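You operate a simulated robot arm through the tools that you are given. There is no shell and no other tool.

You are at the controls of a simulated two-armed robot. One attempt, no reset.

Task
Put two scoops of sugar in the blue bowl; close the tin again.
Fine: lid on the crate end of the wooden board meanwhile; use the small ladle; it goes back in its pot.

It is judged by the outcome, as a careful person would: the job done as asked, and still so three seconds after it is handed in. It fails if anything else is knocked over, pushed out of place, dropped, spilled or broken. Lids that push on must go on centred and level and be pressed home; caps that screw on are set level and turned clockwise until they are tight.

Robot
Two 7-joint arms with fingered hands on one trunk that stands fixed in place. Base frame: the origin is at the foot of the trunk, x ahead of it, y to its left, z up; the work surface is at about z = 78. Units: cm, rad, N and s.
The left shoulder is at [9.5, 10.3, 108.9], the right one opposite. Each reaches about 115.6 cm from its shoulder. Payload 5 kg a hand.
Tool frame (each hand has its own): the origin (TCP) lies between the finger pads and is the grasp point; the fingertips stand 3.7 cm ahead of it; z points along the fingers, y is the line along which they close. The gripper opens to 12.4 cm; its body begins 4.3 cm behind the TCP. The gripper is a hand of 3 fingers: y runs from the thumb to the fingers, the wrist lies at [-2.1, -11.6, -20.3] in the tool frame.
Orientation is told as [roll, pitch, yaw] about the base's x, y, z axes, in that order, counted from this pose: with the fingers straight down and the wrist toward the robot, the tool's x, y and z point along [0, 1, 0], [1, 0, 0] and [0, 0, -1] of the base frame.

Tools
- The arms move only by the tool move_arm. It takes "left_increments", "right_increments" or both (then of equal length, played together; a hand with none holds still); each is a list of rows, each a list of 6 numbers: the shift along the tool's x, y, z in cm, then the turn, a rotation vector about the tool's x, y, z in rad. In form: [[dx, dy, dz, wx, wy, wz], ...]. A call has 1 to 20 rows; each row shifts and turns the commanded pose from where the row before left it, along the tool's axes as they then stand. Rows are played at 5 a second. More than 5 cm and 0.15 rad between two rows, and nothing of the call is played. A pose out of reach is approached as far as the arm can. The call stops where the force on the tool passes 40 N (or 10 N more than at its start, if that is more) or the arm is blocked; 0.2 s more then pass. In this call time passes only in rows, and 0.2 s behind the last. It gives the time, the measured TCP pose, the force on the tool (base axes), the opening and the grip force at its end, in the units of the frame above (readings bear some noise), with the torque about the TCP (base axes, N m) and any sound that the robot's microphone picked up.
- Cameras (640 x 400 px; columns grow to the right, rows downward): "scene" is now at [26.16, -2.72, 123.6]; the picture's right is [-0.09, -1.00, -0.02], its down [-0.65, 0.08, -0.75] and it looks along [0.75, -0.05, -0.66] (base axes); focal length 214 px, centre (320, 200). "left" rides on the left gripper at [-7.2, -10.4, -15.4] in its tool frame; the picture's right is [-0.83, -0.26, 0.49], its down [0.51, -0.72, 0.47] and it looks along [0.23, 0.64, 0.73] (tool axes); focal length 243 px, centre (320, 200). "right" rides on the right gripper at [7.3, -10.4, -15.3] in its tool frame; the picture's right is [-0.83, 0.26, -0.49], its down [-0.51, -0.72, 0.47] and it looks along [-0.23, 0.64, 0.73] (tool axes); focal length 243 px, centre (320, 200). There is no depth. A picture from a camera that has moved, and an enlarged one, comes with that camera's place and axes in the base frame and with its lens. The place of the scene camera against the robot may be out by one fixed shift of up to 1.2 cm in any direction.
- snapshot(camera): a new picture of that camera. No time passes.
- raise_lower(by): moves the trunk up (or, below 0, down) by that many cm; the arms and the scene camera ride with it, the base frame stays. It gives what a move gives, with no picture.
- finger_targets(index, middle, thumb_bend, thumb_turn, hand): sets how far each is bent, from 0 (flat) to 1 (curled in); at 0.3 the hand is open as for a grip, at 0.7 the pads meet at the TCP. One left out holds its place. A second passes; each finger stops where it meets its share of the squeeze, and holds until it gets a number again. It is the only way to open and close the hand. It gives what a move gives, with no picture; readings hold the bend of each and the force on the fingers (four entries, about 0 where the hand has none), thumb and palm. thumb_turn goes from beside the hand (0) to across from the fingers (1), as for a grip.
- aim_head(pan, tilt): turns the head with the scene camera to pan (to the left, within 1.396 rad either way) and tilt (down, from -0.506 to 1.204), counted from straight ahead of the robot (the tilt from the chest, where the trunk bows). It gives what a move gives.
- inspect(camera, box): a new picture of the part [left, top, right, bottom] of that camera's present view, enlarged. No time passes.
- hand_in(): hands the job in; it is judged then, once.

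Places have to be worked out from the pictures, the camera data and where the tool is seen. Open the grippers and draw the arms clear of the work before you hand the job in, unless the task says otherwise.

The tools are called after "Emit:" as a command line: name --argument value ..., lists and objects as JSON in quotes. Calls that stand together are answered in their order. move_arm: Moves the arms, as the interface text tells. Its arguments: {"type":"object","properties":{"left_increments":{"type":"array"},"right_increments":{"type":"array"}},"required":[]} The other tools are called the same way: raise_lower (by) moves the trunk up or down; finger_targets (index, middle, thumb_bend, thumb_turn, hand) moves the fingers one by one; aim_head (pan, tilt) turns the head that bears the scene camera; snapshot (camera) takes a picture; inspect (camera, box) takes an enlarged picture of a part of a camera's view; hand_in () hands the job in.

At the start:

```text
time: 0.0
left_tcp_pos: [76.13, 25.19, 115.88]
left_tcp_rot: [0.017, 0.002, -0.011]
left_wrist_force: [-0.9, 0.1, -1.5]
left_ft_torque: [0.02, 0.0, 0.01]
left_finger_gap: 12.42
left_finger_force: 0.1
left_shape: jaw
left_bend: [0.3, 0.3, 0.3, 0.98]
left_finger forces: [0.0, 0.0, 0.0, 0.0, 0.0, 0.0]
right_tcp_pos: [65.37, -33.07, 115.65]
right_tcp_rot: [0.025, -0.003, -0.001]
right_wrist_force: [-0.9, 0.2, 0.4]
right_ft_torque: [0.01, 0.01, 0.0]
right_finger_gap: 12.39
right_finger_force: 0.0
right_shape: jaw
right_bend: [0.3, 0.3, 0.3, 0.98]
right_finger forces: [0.0, 0.1, 0.0, 0.1, 0.1, 0.0]
trunk travel left (down, up): [-27.5, 28.8]
head pan, tilt (commanded): [-0.089, 0.721]
```

scene: 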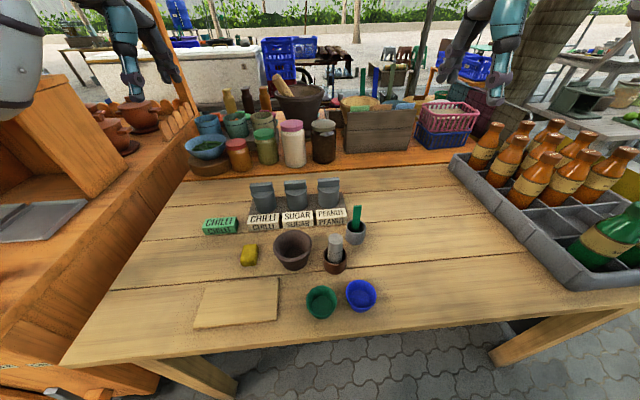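
right: 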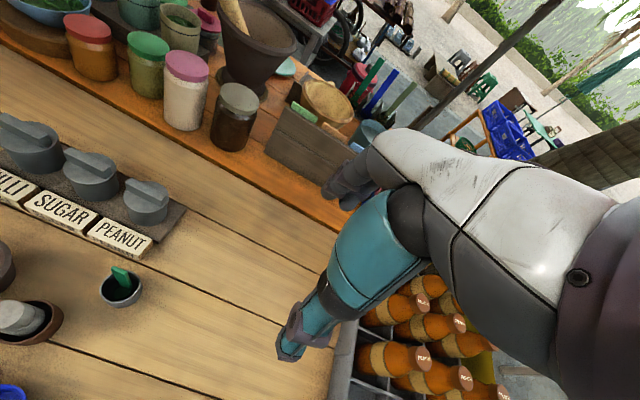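
left: 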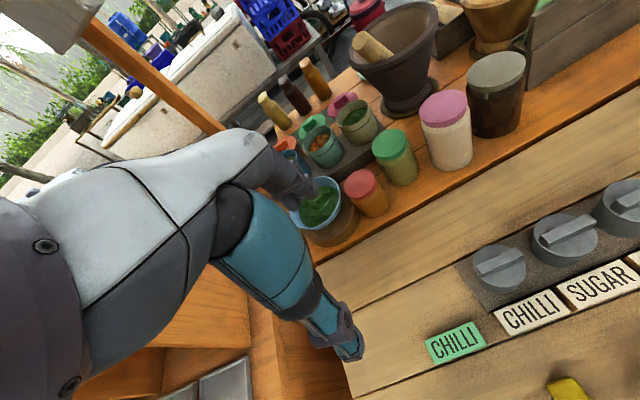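

The scene shows three grey tins behind labels (chilli, sugar, peanut), a wooden board, bowls and a couple of pots with tools. I enlarge the centre to identify each item.

Emit:
inspect --camera "scene" --box '[190, 160, 390, 285]'

Emit:
inspect --camera "scene" --box '[180, 225, 400, 362]'

Emit:
inspect --camera "right" --box '[0, 90, 320, 400]'

Emit:
inspect --camera "left" --box '[400, 160, 640, 400]'

```text
3.20 times, centred on (290, 222) of scene
camera zoom: at [26.16, -2.72, 123.6], right [-0.09, -1.0, -0.02], down [-0.65, 0.08, -0.75], along [0.75, -0.05, -0.66], focal length 686 px, centre (416, 128)
```

zoom: 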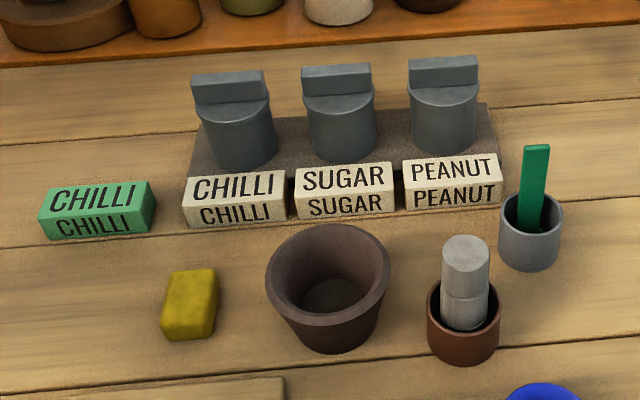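

```text
2.91 times, centred on (290, 294) of scene
camera zoom: at [26.16, -2.72, 123.6], right [-0.09, -1.0, -0.02], down [-0.65, 0.08, -0.75], along [0.75, -0.05, -0.66], focal length 624 px, centre (407, -72)
```

zoom: 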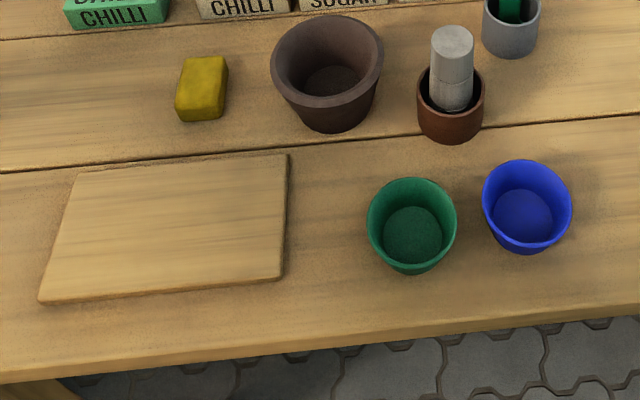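

```text
1.29 times, centred on (160, 245) of right
camera zoom: at [54.94, -26.29, 131.21], right [0.26, -0.84, 0.47], down [-0.72, -0.5, -0.49], along [0.64, -0.21, -0.73], focal length 313 px, centre (526, 142)
```

zoom: 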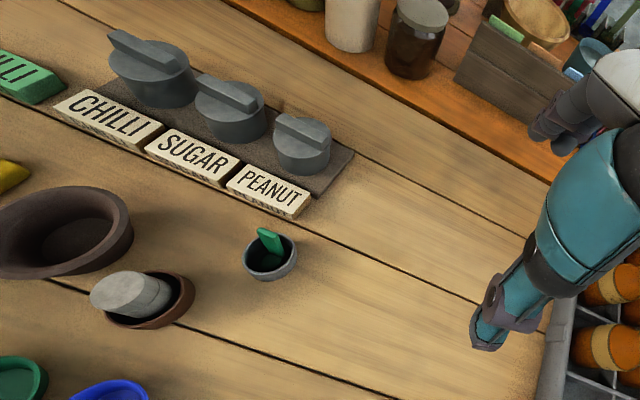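

```text
1.67 times, centred on (520, 280) of left
camera zoom: at [65.78, 17.71, 131.15], right [-0.27, -0.82, -0.51], down [-0.72, 0.52, -0.46], along [0.64, 0.24, -0.73], focal length 404 px, centre (-13, 67)
```

zoom: 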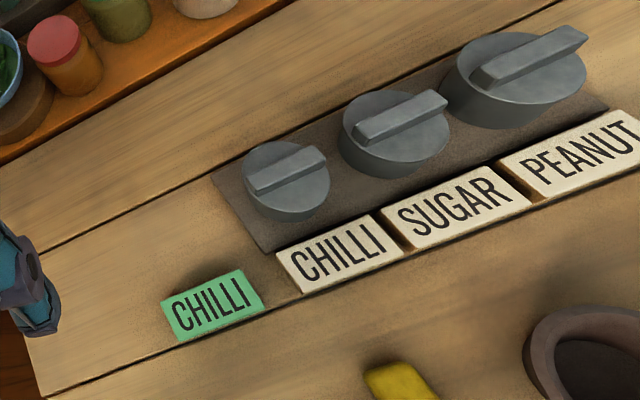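

The sugar tin is the middle one. I need to know which pot holds the small ladle, so I enlarge both pots and the shelf behind.

Emit:
inspect --camera "scene" --box '[310, 195, 390, 275]'

Emit:
inspect --camera "right" --box '[0, 230, 160, 400]'

Emit:
inspect --camera "scene" --box '[240, 170, 350, 240]'

Emit:
inspect --camera "scene" --box '[180, 60, 480, 180]'

```text
5.00 times, centred on (350, 235) of scene
camera zoom: at [26.16, -2.72, 123.6], right [-0.09, -1.0, -0.02], down [-0.65, 0.08, -0.75], along [0.75, -0.05, -0.66], focal length 1072 px, centre (170, 25)
```

zoom: 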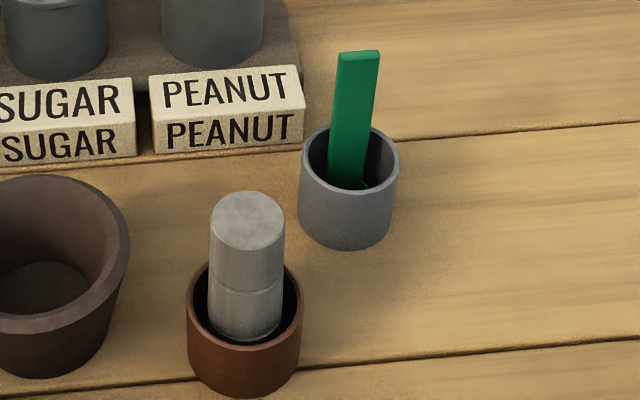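

```text
2.35 times, centred on (80, 315) of right
camera zoom: at [54.94, -26.29, 131.21], right [0.26, -0.84, 0.47], down [-0.72, -0.5, -0.49], along [0.64, -0.21, -0.73], focal length 571 px, centre (885, -71)
```

zoom: 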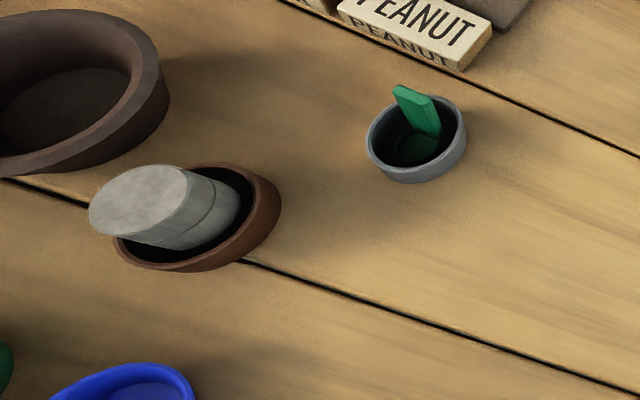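

```text
5.71 times, centred on (295, 205) of scene
camera zoom: at [26.16, -2.72, 123.6], right [-0.09, -1.0, -0.02], down [-0.65, 0.08, -0.75], along [0.75, -0.05, -0.66], focal length 1226 px, centre (463, 171)
```

zoom: 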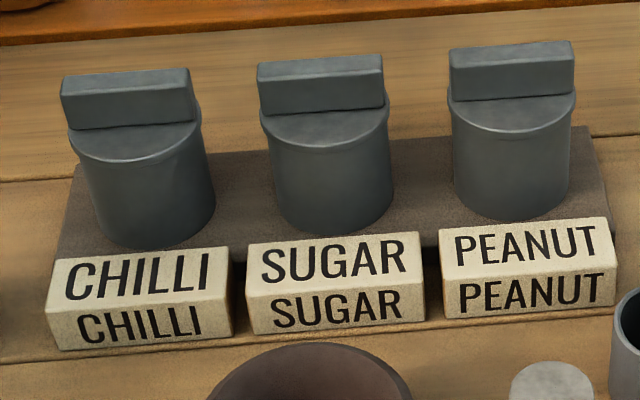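

```text
2.13 times, centred on (330, 120) of scene
camera zoom: at [26.16, -2.72, 123.6], right [-0.09, -1.0, -0.02], down [-0.65, 0.08, -0.75], along [0.75, -0.05, -0.66], focal length 458 px, centre (299, 371)
```

zoom: 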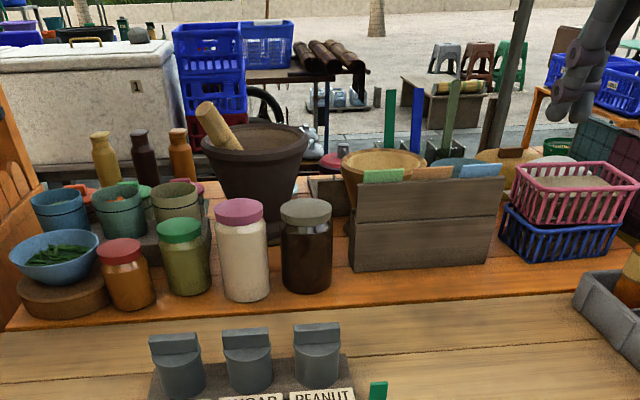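

The small ladle appears to be the green-handled one in the grey pot at about (62, -14); the pestle is in the brown pot. I bring the right hand over it, well above everything, to look straight into the pot with its camera.

Emit:
move_arm --right_increments '[[2.4, -1.1, 1.5, 0, 0, 0], [2.4, -1.1, 1.5, 0, 0, 0], [2.4, -1.1, 1.5, 0, 0, 0], [2.4, -1.1, 1.5, 0, 0, 0], [2.4, -1.1, 1.5, 0, 0, 0], [2.4, -1.1, 1.5, 0, 0, 0], [2.4, -1.1, 1.5, 0, 0, 0], [2.4, -1.1, 1.5, 0, 0, 0]]'

Emit:
snapshot --camera "right"

Emit:
snapshot --camera "scene"

```text
time: 1.8
left_tcp_pos: [76.05, 25.09, 116.01]
left_tcp_rot: [0.016, -0.003, -0.018]
left_wrist_force: [0.2, -0.6, -0.8]
left_ft_torque: [0.0, 0.02, -0.02]
left_finger_gap: 12.37
left_finger_force: 0.0
left_shape: jaw
left_bend: [0.3, 0.3, 0.3, 0.98]
left_finger forces: [0.1, 0.1, 0.0, 0.0, 0.0, 0.1]
right_tcp_pos: [56.35, -13.64, 104.19]
right_tcp_rot: [0.021, -0.006, -0.001]
right_wrist_force: [0.9, -1.3, 0.1]
right_ft_torque: [-0.01, -0.05, 0.02]
right_finger_gap: 12.39
right_finger_force: 0.1
right_shape: jaw
right_bend: [0.3, 0.3, 0.3, 0.98]
right_finger forces: [0.0, 0.1, 0.1, 0.0, 0.0, 0.0]
trunk travel left (down, up): [-27.5, 28.8]
head pan, tilt (commanded): [-0.089, 0.721]
```

```text
taken
camera right: at [45.84, -6.77, 119.7], right [0.26, -0.84, 0.48], down [-0.72, -0.5, -0.49], along [0.65, -0.22, -0.73], focal length 243 px, centre (320, 200)
```

right: 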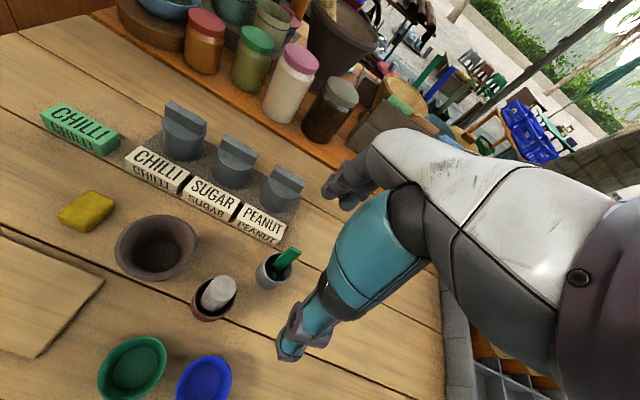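

```text
taken
camera scene: at [25.98, -2.49, 123.68], right [-0.09, -1.0, -0.02], down [-0.65, 0.07, -0.75], along [0.75, -0.05, -0.66], focal length 214 px, centre (320, 200)
```

scene: 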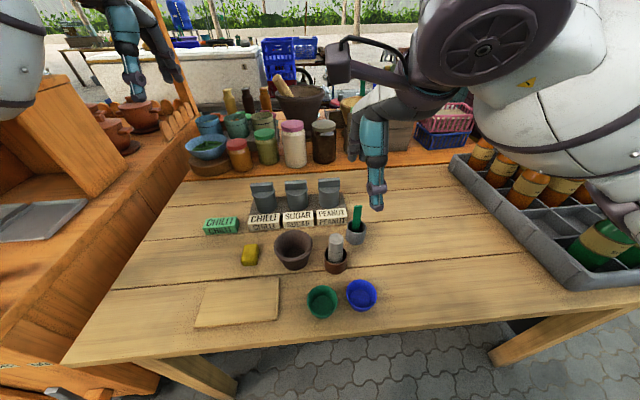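

The right camera now sees all items. I enlarge the ladle pot, bowls and tins for measurements.

Emit:
inspect --camera "right" --box '[180, 220, 340, 340]'

Emit:
inspect --camera "right" --box '[110, 90, 330, 250]'

Emit:
inspect --camera "right" --box '[0, 220, 240, 400]'

```text
3.33 times, centred on (260, 280) of right
camera zoom: at [45.84, -6.77, 119.7], right [0.26, -0.84, 0.48], down [-0.72, -0.5, -0.49], along [0.65, -0.22, -0.73], focal length 809 px, centre (520, -67)
```

zoom: 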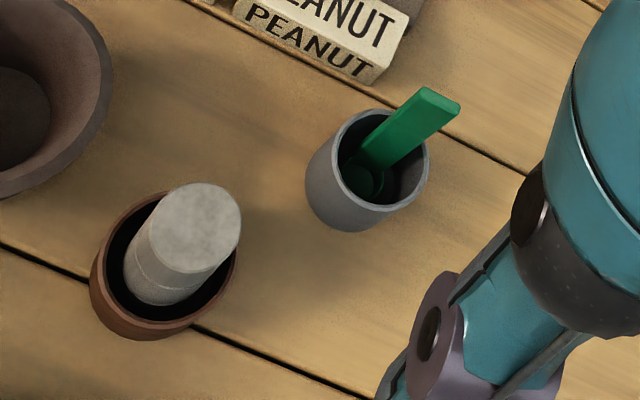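

```text
2.50 times, centred on (220, 170) of right
camera zoom: at [45.84, -6.77, 119.7], right [0.26, -0.84, 0.48], down [-0.72, -0.5, -0.49], along [0.65, -0.22, -0.73], focal length 606 px, centre (570, 275)
```

zoom: 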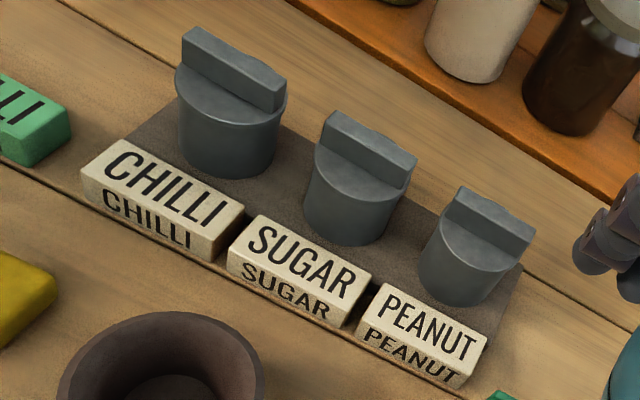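

```text
2.22 times, centred on (120, 310) of right
camera zoom: at [45.84, -6.77, 119.7], right [0.26, -0.84, 0.48], down [-0.72, -0.5, -0.49], along [0.65, -0.22, -0.73], focal length 539 px, centre (764, -44)
```

zoom: 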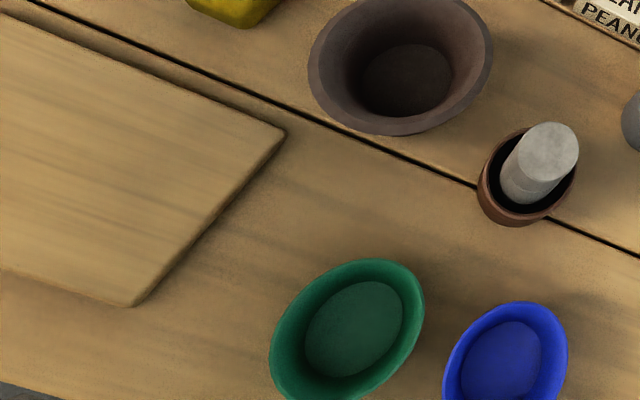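

The ladle stands upright in the grey pot (handle top about [62.8, -15.3, 88.7], its cup on the robot's side), and the sugar tin's lid bar is at about [75.5, -0.1]. The bowl and board are very near the body, so I raise the trunk to give the arms room.

Emit:
raise_lower --by 14

Emit:
snapshot --camera "scene"

```text
time: 3.5
left_tcp_pos: [76.71, 27.18, 129.24]
left_tcp_rot: [0.002, 0.001, -0.012]
left_wrist_force: [-0.1, 0.9, -0.7]
left_ft_torque: [-0.05, -0.01, -0.03]
left_finger_gap: 12.4
left_finger_force: 0.1
left_shape: jaw
left_bend: [0.3, 0.3, 0.3, 0.97]
left_finger forces: [0.1, 0.0, 0.0, 0.0, 0.0, 0.1]
right_tcp_pos: [57.21, -11.92, 118.11]
right_tcp_rot: [0.007, 0.002, 0.002]
right_wrist_force: [0.0, 0.4, -0.4]
right_ft_torque: [0.01, 0.02, -0.01]
right_finger_gap: 12.38
right_finger_force: 0.1
right_shape: jaw
right_bend: [0.3, 0.3, 0.3, 0.98]
right_finger forces: [0.0, 0.0, 0.1, 0.1, 0.1, 0.0]
trunk travel left (down, up): [-41.5, 14.8]
head pan, tilt (commanded): [-0.089, 0.721]
```

```text
taken
camera scene: at [23.21, -0.58, 137.94], right [-0.09, -1.0, 0.0], down [-0.66, 0.06, -0.75], along [0.75, -0.06, -0.66], focal length 214 px, centre (320, 200)
```

scene: 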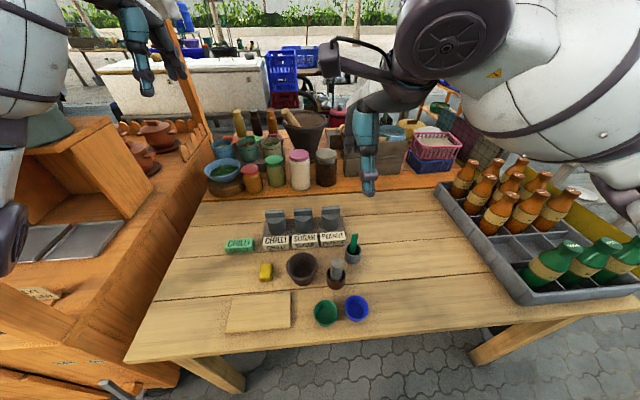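

Raised; the readings shifted slightly with the trunk. I now move the right hand aside to the right and bring the left hand above the sugar tin at a safe height to measure the lid.

Emit:
move_arm --left_increments '[[-3.4, -0.15, 3.2, 0, 0, 0], [-3.4, -0.15, 3.2, 0, 0, 0], [-3.4, -0.15, 3.2, 0, 0, 0], [-3.4, -0.15, 3.2, 0, 0, 0], [-3.4, -0.15, 3.2, 0, 0, 0], [-3.4, -0.15, 3.2, 0, 0, 0], [-3.4, -0.15, 3.2, 0, 0, 0], [-3.4, -0.15, 3.2, 0, 0, 0]]' --right_increments '[[-2.5, 0.4, 1.0, 0, 0, 0], [-2.5, 0.4, 1.0, 0, 0, 0], [-2.5, 0.4, 1.0, 0, 0, 0], [-2.5, 0.4, 1.0, 0, 0, 0], [-2.5, 0.4, 1.0, 0, 0, 0], [-2.5, 0.4, 1.0, 0, 0, 0], [-2.5, 0.4, 1.0, 0, 0, 0], [-2.5, 0.4, 1.0, 0, 0, 0]]'

Emit:
snapshot --camera "left"

Emit:
snapshot --camera "right"

Emit:
snapshot --camera "scene"

```text
time: 5.3
left_tcp_pos: [75.33, 0.32, 103.7]
left_tcp_rot: [-0.005, 0.005, -0.012]
left_wrist_force: [0.1, -1.0, -0.3]
left_ft_torque: [0.01, 0.04, 0.01]
left_finger_gap: 12.38
left_finger_force: 0.0
left_shape: jaw
left_bend: [0.3, 0.3, 0.3, 0.97]
left_finger forces: [0.0, 0.0, 0.0, 0.0, 0.0, 0.0]
right_tcp_pos: [60.16, -31.31, 110.08]
right_tcp_rot: [0.001, 0.0, 0.002]
right_wrist_force: [-0.2, -1.0, 0.6]
right_ft_torque: [0.04, -0.06, 0.0]
right_finger_gap: 12.37
right_finger_force: 0.1
right_shape: jaw
right_bend: [0.3, 0.3, 0.3, 0.98]
right_finger forces: [0.0, 0.0, 0.0, 0.0, 0.0, 0.2]
trunk travel left (down, up): [-41.5, 14.8]
head pan, tilt (commanded): [-0.089, 0.721]
```

```text
taken
camera left: at [64.87, -6.64, 118.98], right [-0.27, -0.83, -0.49], down [-0.72, 0.51, -0.47], along [0.64, 0.22, -0.74], focal length 243 px, centre (320, 200)
```

left: 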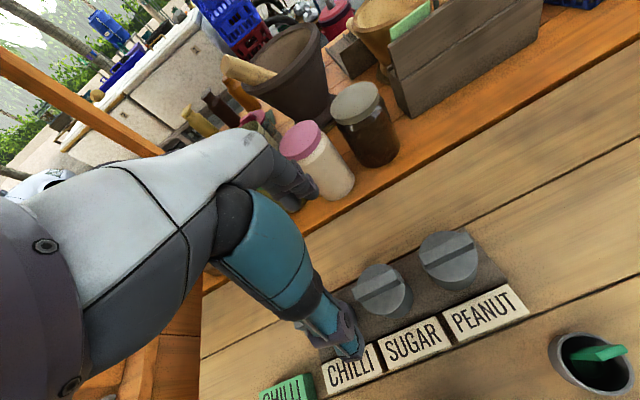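

```text
taken
camera right: at [49.68, -24.09, 125.49], right [0.26, -0.83, 0.49], down [-0.72, -0.51, -0.47], along [0.64, -0.23, -0.73], focal length 243 px, centre (320, 200)
```

right: 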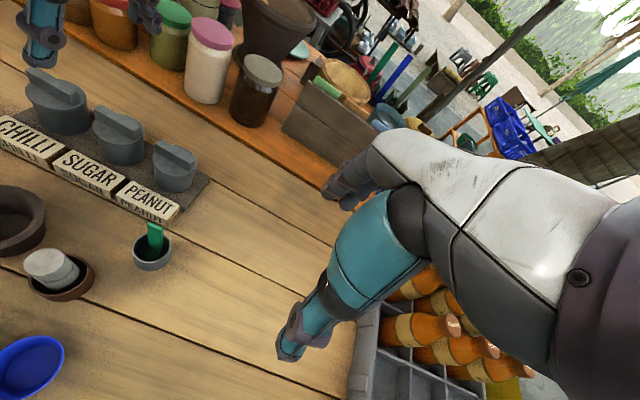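

```text
taken
camera scene: at [23.02, -0.11, 137.9], right [-0.09, -1.0, 0.0], down [-0.66, 0.06, -0.75], along [0.75, -0.06, -0.66], focal length 214 px, centre (320, 200)
```

scene: 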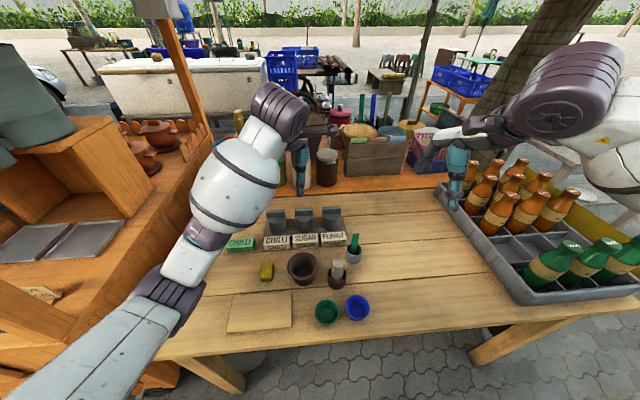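

The left camera sees the sugar lid at about px (382, 290). I enlarge to measure its bar.

Emit:
inspect --camera "left" --box '[320, 220, 520, 345]'

Emit:
inspect --camera "right" --box '[0, 50, 220, 190]'

Emit:
inspect --camera "scene" --box '[250, 195, 370, 270]'

```text
3.20 times, centred on (420, 282) of left
camera zoom: at [64.87, -6.64, 118.98], right [-0.27, -0.83, -0.49], down [-0.72, 0.51, -0.47], along [0.64, 0.22, -0.74], focal length 776 px, centre (0, -64)
```

zoom: 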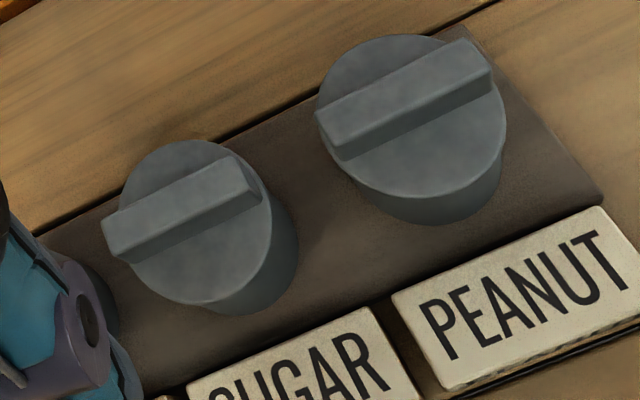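

```text
2.86 times, centred on (110, 120) of right
camera zoom: at [49.68, -24.09, 125.49], right [0.26, -0.83, 0.49], down [-0.72, -0.51, -0.47], along [0.64, -0.23, -0.73], focal length 693 px, centre (920, 429)
```

zoom: 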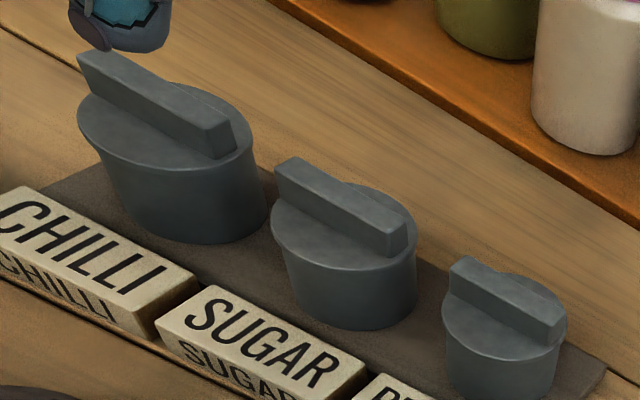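

```text
5.33 times, centred on (310, 232) of scene
camera zoom: at [23.02, -0.11, 137.9], right [-0.09, -1.0, 0.0], down [-0.66, 0.06, -0.75], along [0.75, -0.06, -0.66], focal length 1144 px, centre (373, 27)
```

zoom: 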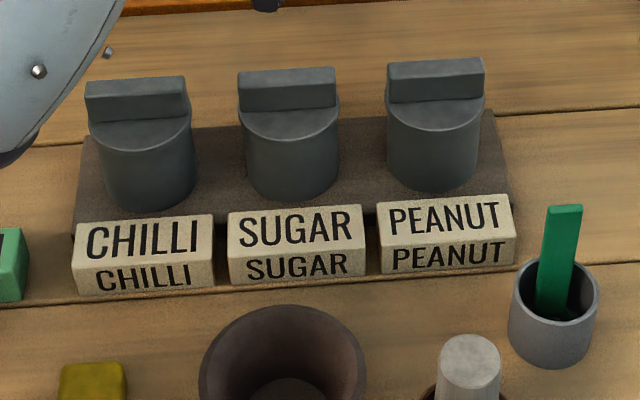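

The bar centre triangulates to about [75.2, -0.25, 87.8]. I centre the left hand there, lower to z≈94 and part-close the fingers to about 5 cm before the final approach.

Emit:
move_arm --left_increments '[[-0.2, -0.05, 3.2, 0, 0, 0], [-0.2, -0.05, 3.2, 0, 0, 0], [-0.15, -0.03, 3.2, 0, 0, 0]]'

Emit:
finger_targets --hand "left" --index 0.52 --middle 0.52 --thumb_bend 0.52 --thumb_turn 1.0

Emit:
snapshot --camera "left"

Emit:
snapshot --camera "right"

Emit:
inspect --camera "scene" --box '[230, 140, 390, 260]'

```text
time: 6.1
left_tcp_pos: [74.96, -0.2, 93.8]
left_tcp_rot: [-0.004, 0.005, -0.012]
left_wrist_force: [0.1, 0.3, 0.4]
left_ft_torque: [-0.01, 0.05, 0.04]
left_finger_gap: 12.42
left_finger_force: 0.0
left_shape: jaw
left_bend: [0.3, 0.3, 0.3, 0.97]
left_finger forces: [0.1, 0.0, 0.0, 0.0, 0.0, 0.1]
right_tcp_pos: [60.17, -31.08, 110.07]
right_tcp_rot: [-0.001, 0.0, 0.0]
right_wrist_force: [-0.6, 0.3, -0.5]
right_ft_torque: [0.02, 0.01, -0.03]
right_finger_gap: 12.38
right_finger_force: 0.1
right_shape: jaw
right_bend: [0.3, 0.3, 0.3, 0.98]
right_finger forces: [0.0, 0.0, 0.0, 0.1, 0.1, 0.0]
trunk travel left (down, up): [-41.5, 14.8]
head pan, tilt (commanded): [-0.089, 0.721]
```

```text
time: 7.1
left_tcp_pos: [74.84, -0.08, 93.61]
left_tcp_rot: [-0.005, 0.005, -0.013]
left_wrist_force: [-0.1, 0.5, -0.3]
left_ft_torque: [0.04, 0.01, 0.01]
left_finger_gap: 6.2
left_finger_force: 0.1
left_shape: fingers
left_bend: [0.52, 0.52, 0.52, 1.0]
left_finger forces: [0.0, 0.0, 0.1, 0.0, 0.1, 0.1]
right_tcp_pos: [60.18, -31.12, 110.08]
right_tcp_rot: [0.001, 0.001, 0.0]
right_wrist_force: [-0.4, -0.1, -0.1]
right_ft_torque: [-0.02, -0.01, -0.01]
right_finger_gap: 12.39
right_finger_force: 0.0
right_shape: jaw
right_bend: [0.3, 0.3, 0.3, 0.98]
right_finger forces: [0.0, 0.1, 0.0, 0.1, 0.1, 0.0]
trunk travel left (down, up): [-41.5, 14.8]
head pan, tilt (commanded): [-0.089, 0.721]
```

```text
taken
camera left: at [64.51, -7.14, 109.21], right [-0.27, -0.83, -0.49], down [-0.72, 0.51, -0.47], along [0.64, 0.22, -0.74], focal length 243 px, centre (320, 200)
```

left: 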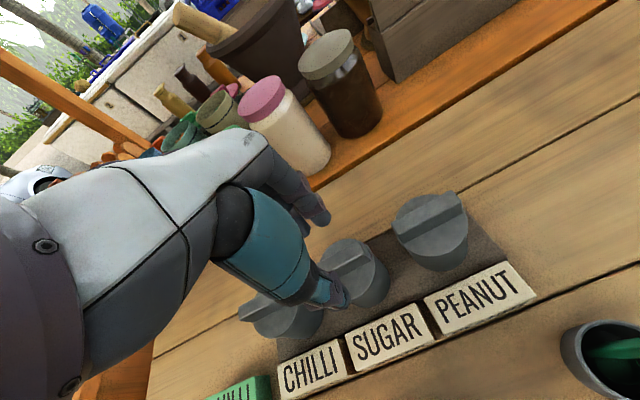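

```text
taken
camera right: at [49.69, -23.9, 125.55], right [0.26, -0.83, 0.49], down [-0.72, -0.51, -0.47], along [0.64, -0.23, -0.73], focal length 243 px, centre (320, 200)
```

right: 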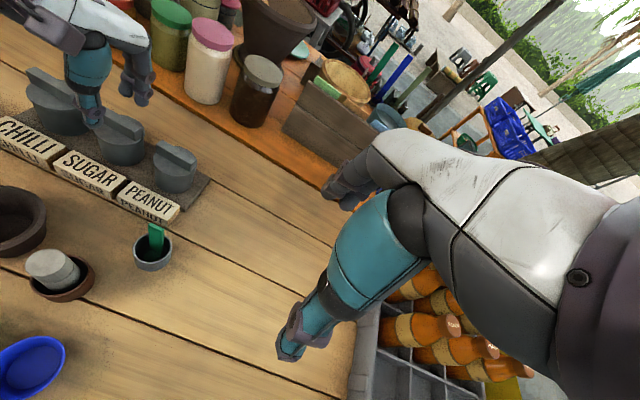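

```text
3.33 times, centred on (310, 200) of scene
camera zoom: at [23.04, 0.09, 137.9], right [-0.09, -1.0, 0.0], down [-0.66, 0.06, -0.75], along [0.75, -0.07, -0.66], focal length 715 px, centre (353, 200)
```

zoom: 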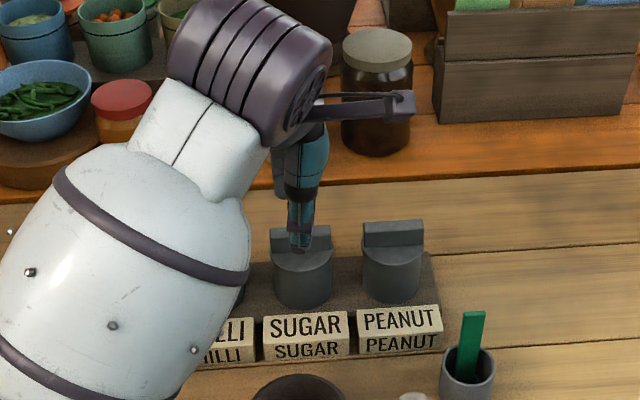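

Fingers are now 6.2 cm apart around the bar, still above it. I enlarge both hand views to check alignment.

Emit:
inspect --camera "right" --box '[20, 30, 220, 200]'

Emit:
inspect --camera "left" --box '[230, 150, 480, 350]'

```text
2.35 times, centred on (120, 115) of right
camera zoom: at [49.69, -23.9, 125.55], right [0.26, -0.83, 0.49], down [-0.72, -0.51, -0.47], along [0.64, -0.23, -0.73], focal length 571 px, centre (791, 400)
```

zoom: 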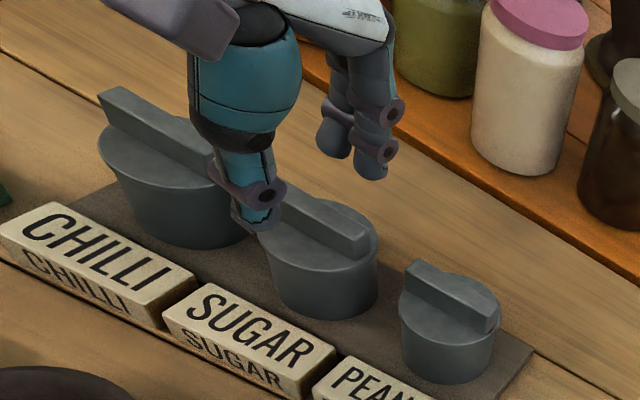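

```text
2.00 times, centred on (355, 250) of left
camera zoom: at [64.51, -7.14, 109.21], right [-0.27, -0.83, -0.49], down [-0.72, 0.51, -0.47], along [0.64, 0.22, -0.74], focal length 485 px, centre (250, 100)
```

zoom: 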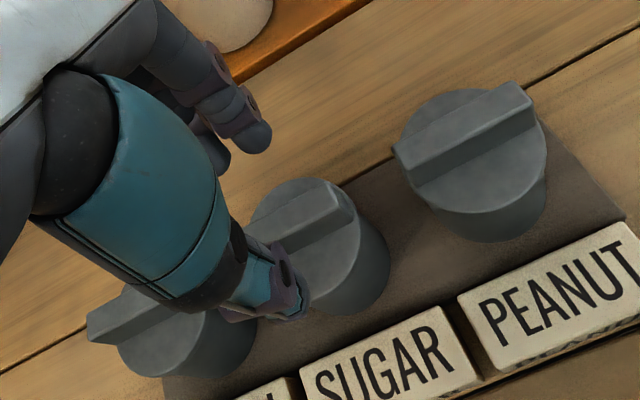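

The thumb is in front of the sugar bar and the two fingers behind it. I lower to put the fingertips beside the bar, just above the lid's top.

Emit:
move_arm --left_increments '[[0, 0.1, 1.2, 0, 0, 0], [0, 0.1, 1.2, 0, 0, 0], [0, 0, 0.8, 0, 0, 0], [0, 0, 0.5, 0, 0, 0]]'

Emit:
inspect --camera "right" --box '[20, 30, 220, 200]'

Emit:
inspect --camera "left" --box '[230, 150, 480, 350]'

Emit:
inspect --camera "scene" --box '[260, 160, 360, 250]'

```text
time: 8.1
left_tcp_pos: [75.06, -0.31, 90.03]
left_tcp_rot: [-0.003, 0.006, -0.013]
left_wrist_force: [0.9, 1.3, -0.2]
left_ft_torque: [0.03, -0.01, 0.01]
left_finger_gap: 6.22
left_finger_force: 0.1
left_shape: fingers
left_bend: [0.52, 0.52, 0.52, 1.0]
left_finger forces: [0.0, 0.0, 0.0, 0.0, 0.1, 0.0]
right_tcp_pos: [60.09, -31.14, 110.05]
right_tcp_rot: [0.0, 0.001, 0.001]
right_wrist_force: [0.3, 0.0, -1.0]
right_ft_torque: [0.02, 0.05, 0.0]
right_finger_gap: 12.39
right_finger_force: 0.0
right_shape: jaw
right_bend: [0.3, 0.3, 0.3, 0.98]
right_finger forces: [0.1, 0.0, 0.1, 0.1, 0.1, 0.0]
trunk travel left (down, up): [-41.5, 14.8]
head pan, tilt (commanded): [-0.089, 0.721]
```

```text
2.35 times, centred on (120, 115) of right
camera zoom: at [49.69, -23.91, 125.54], right [0.26, -0.83, 0.49], down [-0.72, -0.51, -0.47], along [0.64, -0.23, -0.73], focal length 571 px, centre (791, 400)
```

zoom: 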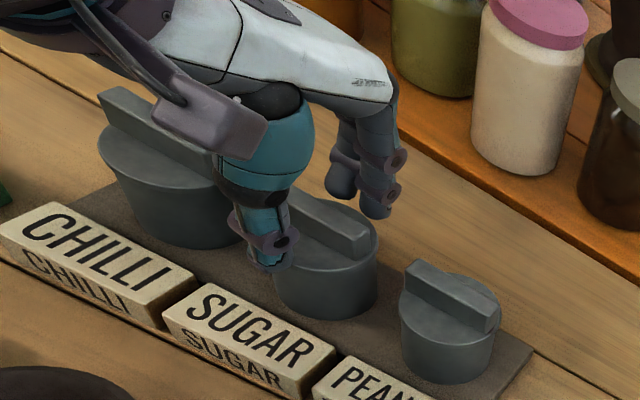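

```text
2.00 times, centred on (355, 250) of left
camera zoom: at [64.56, -7.29, 105.42], right [-0.27, -0.83, -0.49], down [-0.72, 0.51, -0.47], along [0.64, 0.22, -0.74], focal length 485 px, centre (250, 100)
```

zoom: 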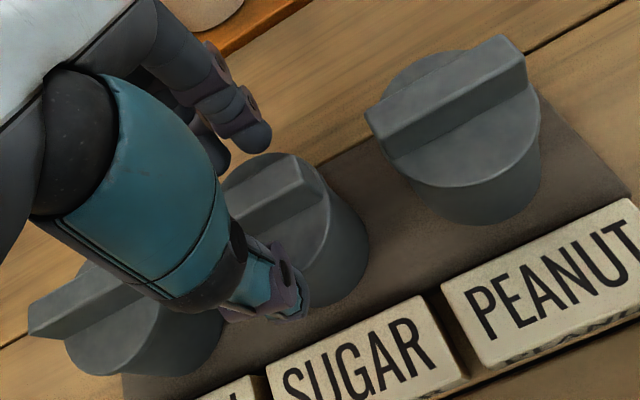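

```text
4.44 times, centred on (310, 205) of scene
camera zoom: at [23.04, 0.08, 137.9], right [-0.09, -1.0, 0.0], down [-0.66, 0.06, -0.75], along [0.75, -0.07, -0.66], focal length 953 px, centre (364, 178)
```

zoom: 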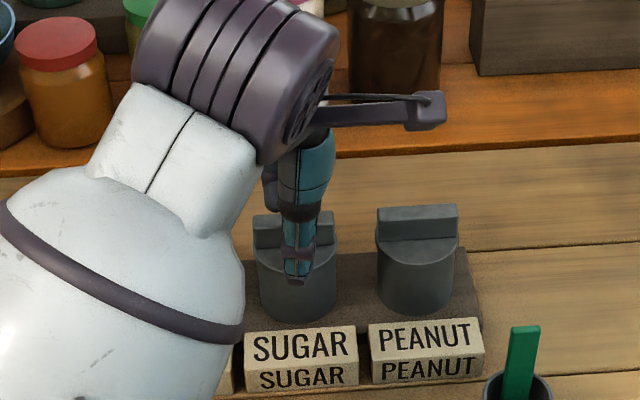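

No contact yet (z 90.0), with the fingertips straddling the bar. I close the fingers on the bar.

Emit:
finger_targets --hand "left" --index 0.72 --middle 0.72 --thumb_bend 0.72

Emit:
inspect --camera "right" --box '[20, 30, 220, 200]'

Emit:
inspect --camera "left" --box '[230, 150, 480, 350]'

```text
time: 9.1
left_tcp_pos: [74.95, -0.23, 89.97]
left_tcp_rot: [-0.006, 0.006, -0.013]
left_wrist_force: [4.0, 0.5, 3.5]
left_ft_torque: [0.07, -0.08, -0.03]
left_finger_gap: 2.79
left_finger_force: 17.0
left_shape: fingers
left_bend: [0.71, 0.59, 0.61, 1.0]
left_finger forces: [7.7, 10.7, 0.1, 0.1, 15.1, 0.0]
right_tcp_pos: [60.14, -31.13, 110.1]
right_tcp_rot: [-0.001, -0.001, 0.0]
right_wrist_force: [0.2, -0.6, -0.1]
right_ft_torque: [-0.02, 0.02, -0.03]
right_finger_gap: 12.39
right_finger_force: 0.0
right_shape: jaw
right_bend: [0.3, 0.3, 0.3, 0.98]
right_finger forces: [0.0, 0.1, 0.0, 0.1, 0.0, 0.1]
trunk travel left (down, up): [-41.5, 14.8]
head pan, tilt (commanded): [-0.089, 0.721]
```

```text
2.35 times, centred on (120, 115) of right
camera zoom: at [49.7, -23.9, 125.55], right [0.26, -0.83, 0.49], down [-0.72, -0.51, -0.47], along [0.64, -0.23, -0.73], focal length 571 px, centre (791, 400)
```

zoom: 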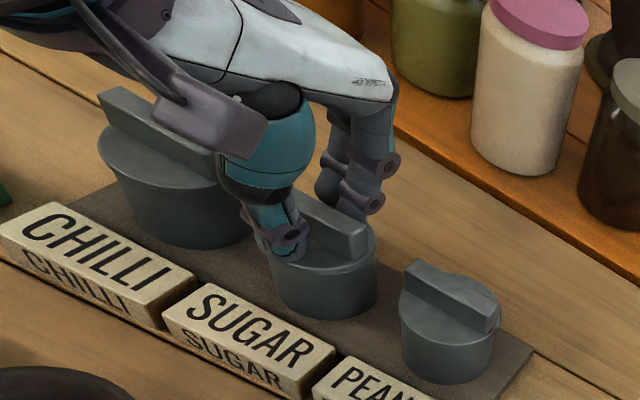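

```text
2.00 times, centred on (355, 250) of left
camera zoom: at [64.57, -7.3, 105.47], right [-0.27, -0.83, -0.49], down [-0.72, 0.51, -0.47], along [0.64, 0.22, -0.74], focal length 485 px, centre (250, 100)
```

zoom: 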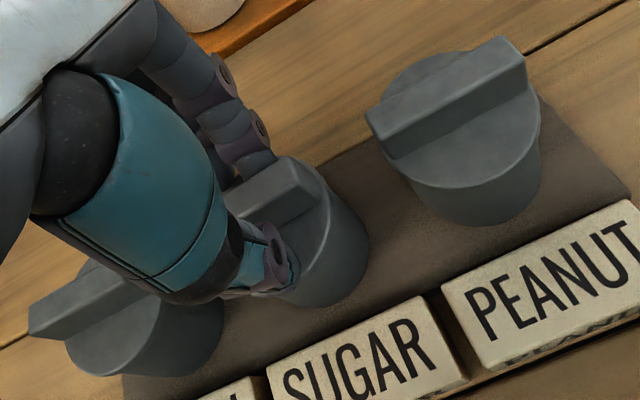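

The index has closed further (0.71) than the middle (0.59), so the grip is uneven. I enlarge more to see where each fingertip lies before pulling.

Emit:
inspect --camera "right" --box '[90, 70, 150, 140]'

Emit:
inspect --camera "left" --box '[310, 190, 410, 310]'

Emit:
inspect --camera "scene" --box '[275, 170, 345, 235]'

```text
5.71 times, centred on (120, 105) of right
camera zoom: at [49.7, -23.9, 125.55], right [0.26, -0.83, 0.49], down [-0.72, -0.51, -0.47], along [0.64, -0.23, -0.73], focal length 1386 px, centre (1463, 743)
```

zoom: 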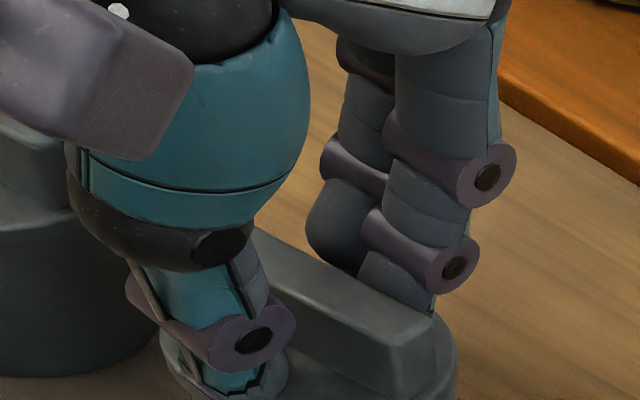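

```text
3.33 times, centred on (360, 250) of left
camera zoom: at [64.57, -7.3, 105.47], right [-0.27, -0.83, -0.49], down [-0.72, 0.51, -0.47], along [0.64, 0.22, -0.74], focal length 809 px, centre (187, 33)
```

zoom: 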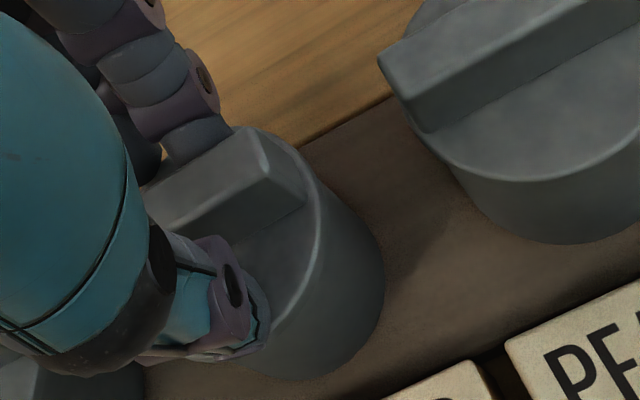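

```text
6.15 times, centred on (310, 202) of scene
camera zoom: at [23.04, 0.09, 137.9], right [-0.09, -1.0, 0.0], down [-0.66, 0.06, -0.75], along [0.75, -0.07, -0.66], focal length 1320 px, centre (382, 185)
```

zoom: 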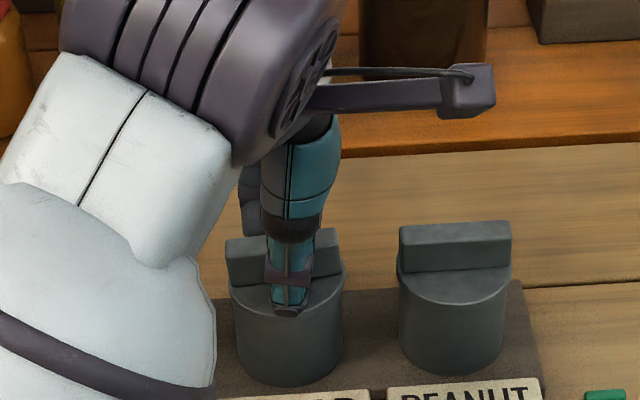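

Both fingertips do reach behind the bar and the thumb is in front, with 17 N of grip. I try a small, slow lift and look at what happens to lid and tin.

Emit:
move_arm --left_increments '[[0, 0, -0.2, 0, 0, 0], [0, 0, -0.2, 0, 0, 0], [0, 0, -0.2, 0, 0, 0]]'

Emit:
inspect --camera "right" --box '[60, 50, 200, 170]'

Emit:
inspect --camera "left" --box '[230, 150, 480, 350]'

```text
time: 9.9
left_tcp_pos: [74.84, -0.19, 90.54]
left_tcp_rot: [-0.005, 0.006, -0.014]
left_wrist_force: [0.2, 0.9, 0.1]
left_ft_torque: [0.02, 0.01, 0.0]
left_finger_gap: 2.74
left_finger_force: 15.5
left_shape: fingers
left_bend: [0.71, 0.59, 0.61, 1.0]
left_finger forces: [6.6, 8.8, 0.0, 0.0, 14.9, 0.0]
right_tcp_pos: [60.12, -31.18, 110.05]
right_tcp_rot: [0.0, 0.001, 0.0]
right_wrist_force: [0.2, 0.3, -1.3]
right_ft_torque: [-0.04, 0.01, 0.0]
right_finger_gap: 12.37
right_finger_force: 0.1
right_shape: jaw
right_bend: [0.3, 0.3, 0.3, 0.98]
right_finger forces: [0.1, 0.0, 0.0, 0.0, 0.0, 0.0]
trunk travel left (down, up): [-41.5, 14.8]
head pan, tilt (commanded): [-0.089, 0.721]
```

```text
3.33 times, centred on (130, 110) of right
camera zoom: at [49.69, -23.91, 125.54], right [0.26, -0.83, 0.49], down [-0.72, -0.51, -0.47], along [0.64, -0.23, -0.73], focal length 809 px, centre (953, 500)
```

zoom: 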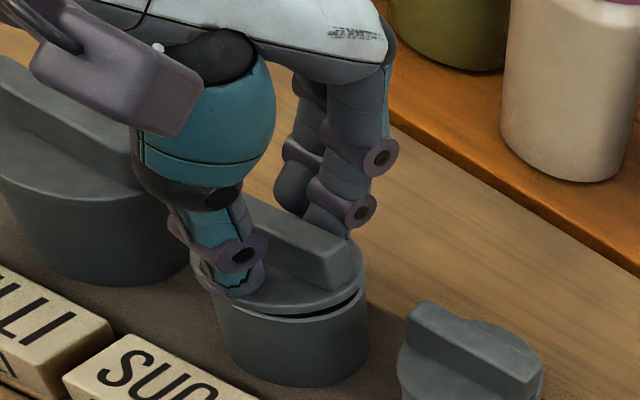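

```text
2.00 times, centred on (355, 250) of left
camera zoom: at [64.51, -7.24, 106.15], right [-0.27, -0.83, -0.49], down [-0.72, 0.51, -0.47], along [0.64, 0.22, -0.74], focal length 485 px, centre (250, 100)
```

zoom: 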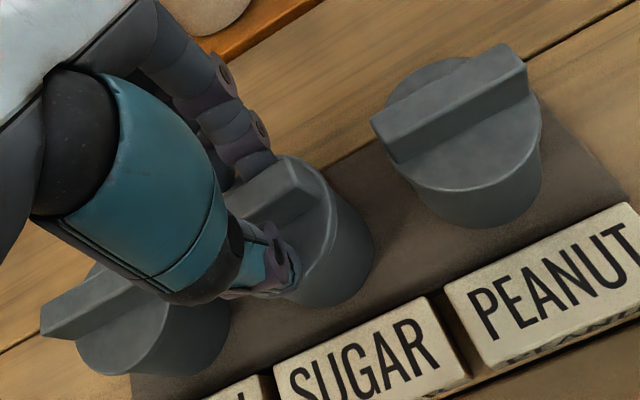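

The lid came free easily — a dark gap shows between lid and tin, and the tin stays put. I lift straight up 6 cm.

Emit:
move_arm --left_increments '[[0, 0, -0.5, 0, 0, 0], [0, 0, -0.8, 0, 0, 0], [0, 0, -1.2, 0, 0, 0], [0, 0, -1.5, 0, 0, 0], [0, 0, -2.0, 0, 0, 0]]'

Emit:
snapshot --camera "right"

Emit:
inspect --camera "right" --box '[60, 30, 200, 170]'

Emit:
inspect --camera "left" --box '[230, 150, 480, 350]'

Emit:
inspect --camera "scene" --box '[250, 150, 370, 250]'

```text
time: 11.1
left_tcp_pos: [75.14, -0.04, 96.78]
left_tcp_rot: [-0.002, 0.006, -0.012]
left_wrist_force: [0.8, -0.2, -0.8]
left_ft_torque: [0.03, 0.01, 0.0]
left_finger_gap: 2.76
left_finger_force: 15.0
left_shape: fingers
left_bend: [0.71, 0.59, 0.61, 1.0]
left_finger forces: [6.7, 8.8, 0.0, 0.0, 14.9, 0.0]
right_tcp_pos: [60.04, -31.14, 110.1]
right_tcp_rot: [0.0, -0.001, 0.0]
right_wrist_force: [0.4, 0.2, 0.0]
right_ft_torque: [0.02, 0.02, 0.0]
right_finger_gap: 12.39
right_finger_force: 0.0
right_shape: jaw
right_bend: [0.3, 0.3, 0.3, 0.98]
right_finger forces: [0.0, 0.1, 0.1, 0.0, 0.0, 0.0]
trunk travel left (down, up): [-41.5, 14.8]
head pan, tilt (commanded): [-0.089, 0.721]
```

```text
taken
camera right: at [49.68, -23.94, 125.54], right [0.26, -0.83, 0.49], down [-0.72, -0.51, -0.47], along [0.64, -0.23, -0.73], focal length 243 px, centre (320, 200)
```

right: 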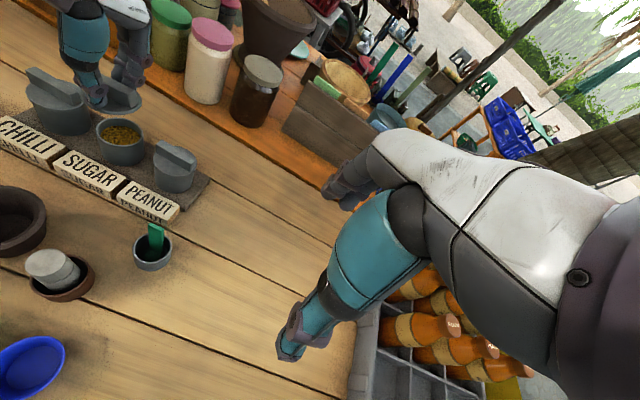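

```text
2.86 times, centred on (130, 100) of right
camera zoom: at [49.68, -23.94, 125.54], right [0.26, -0.83, 0.49], down [-0.72, -0.51, -0.47], along [0.64, -0.23, -0.73], focal length 693 px, centre (863, 486)
```

zoom: 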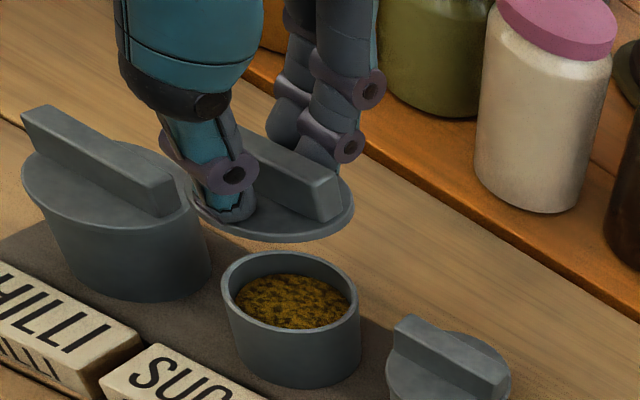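

```text
2.00 times, centred on (355, 250) of left
camera zoom: at [64.72, -7.14, 112.18], right [-0.27, -0.83, -0.49], down [-0.72, 0.51, -0.47], along [0.64, 0.22, -0.74], focal length 485 px, centre (250, 100)
```

zoom: 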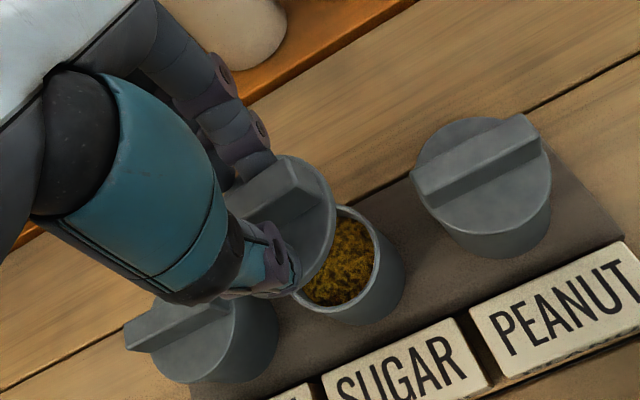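

```text
4.00 times, centred on (310, 200) of scene
camera zoom: at [23.02, 0.05, 137.9], right [-0.09, -1.0, 0.0], down [-0.66, 0.06, -0.75], along [0.75, -0.07, -0.66], focal length 858 px, centre (360, 200)
```

zoom: 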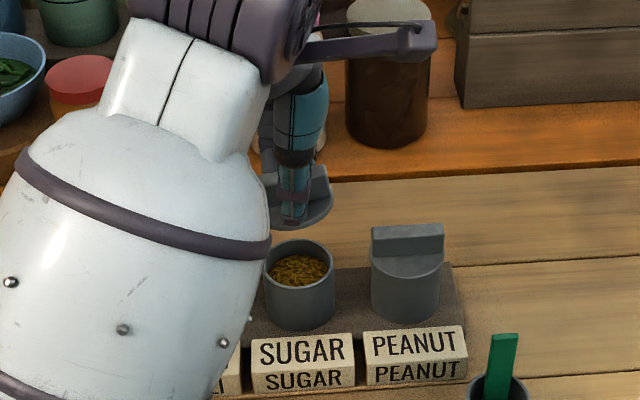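

The lid is off cleanly and the tin did not move. The content looks yellow-brown with dark flecks, so I look closer to be sure it's sugar before going on.

Emit:
inspect --camera "left" --box '[370, 250, 450, 310]'

Emit:
inspect --camera "right" --box '[85, 105, 165, 175]'

Emit:
inspect --camera "scene" --box '[215, 200, 355, 270]'

```text
6.67 times, centred on (410, 280) of left
camera zoom: at [64.72, -7.14, 112.18], right [-0.27, -0.83, -0.49], down [-0.72, 0.51, -0.47], along [0.64, 0.22, -0.74], focal length 1618 px, centre (-280, -333)
```

zoom: 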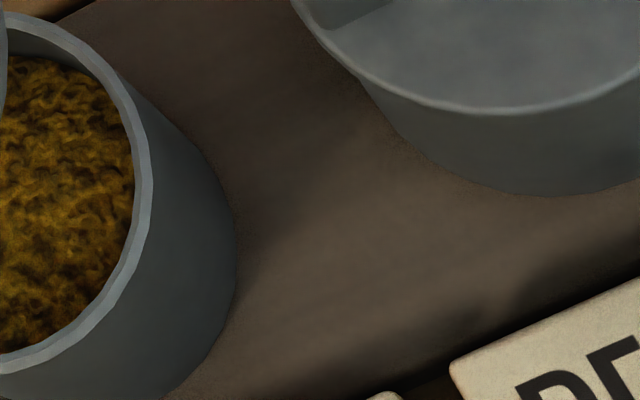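

```text
5.71 times, centred on (125, 140) of right
camera zoom: at [49.68, -23.94, 125.54], right [0.26, -0.83, 0.49], down [-0.72, -0.51, -0.47], along [0.64, -0.23, -0.73], focal length 1386 px, centre (1434, 543)
```

zoom: 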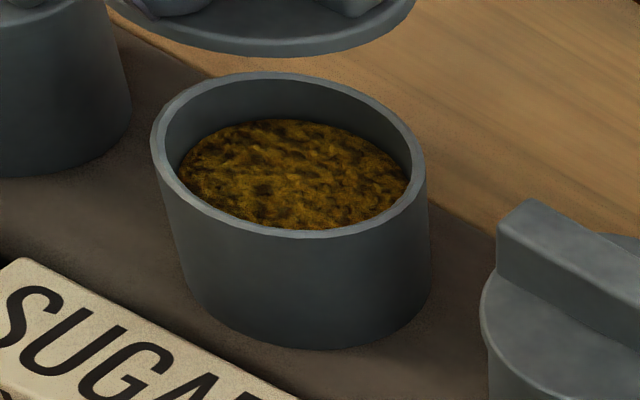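

```text
4.57 times, centred on (285, 235) of scene
camera zoom: at [23.02, 0.05, 137.9], right [-0.09, -1.0, 0.0], down [-0.66, 0.06, -0.75], along [0.75, -0.07, -0.66], focal length 980 px, centre (480, 40)
```

zoom: 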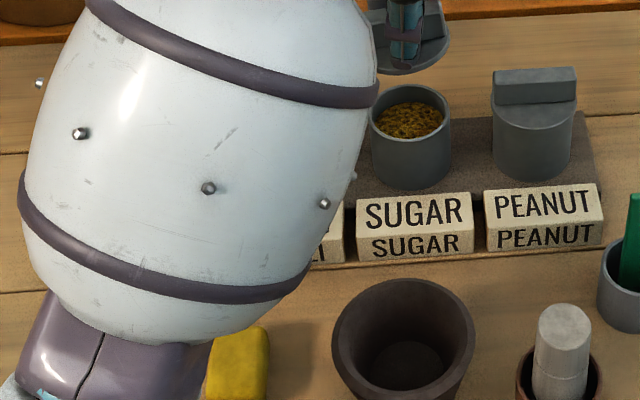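

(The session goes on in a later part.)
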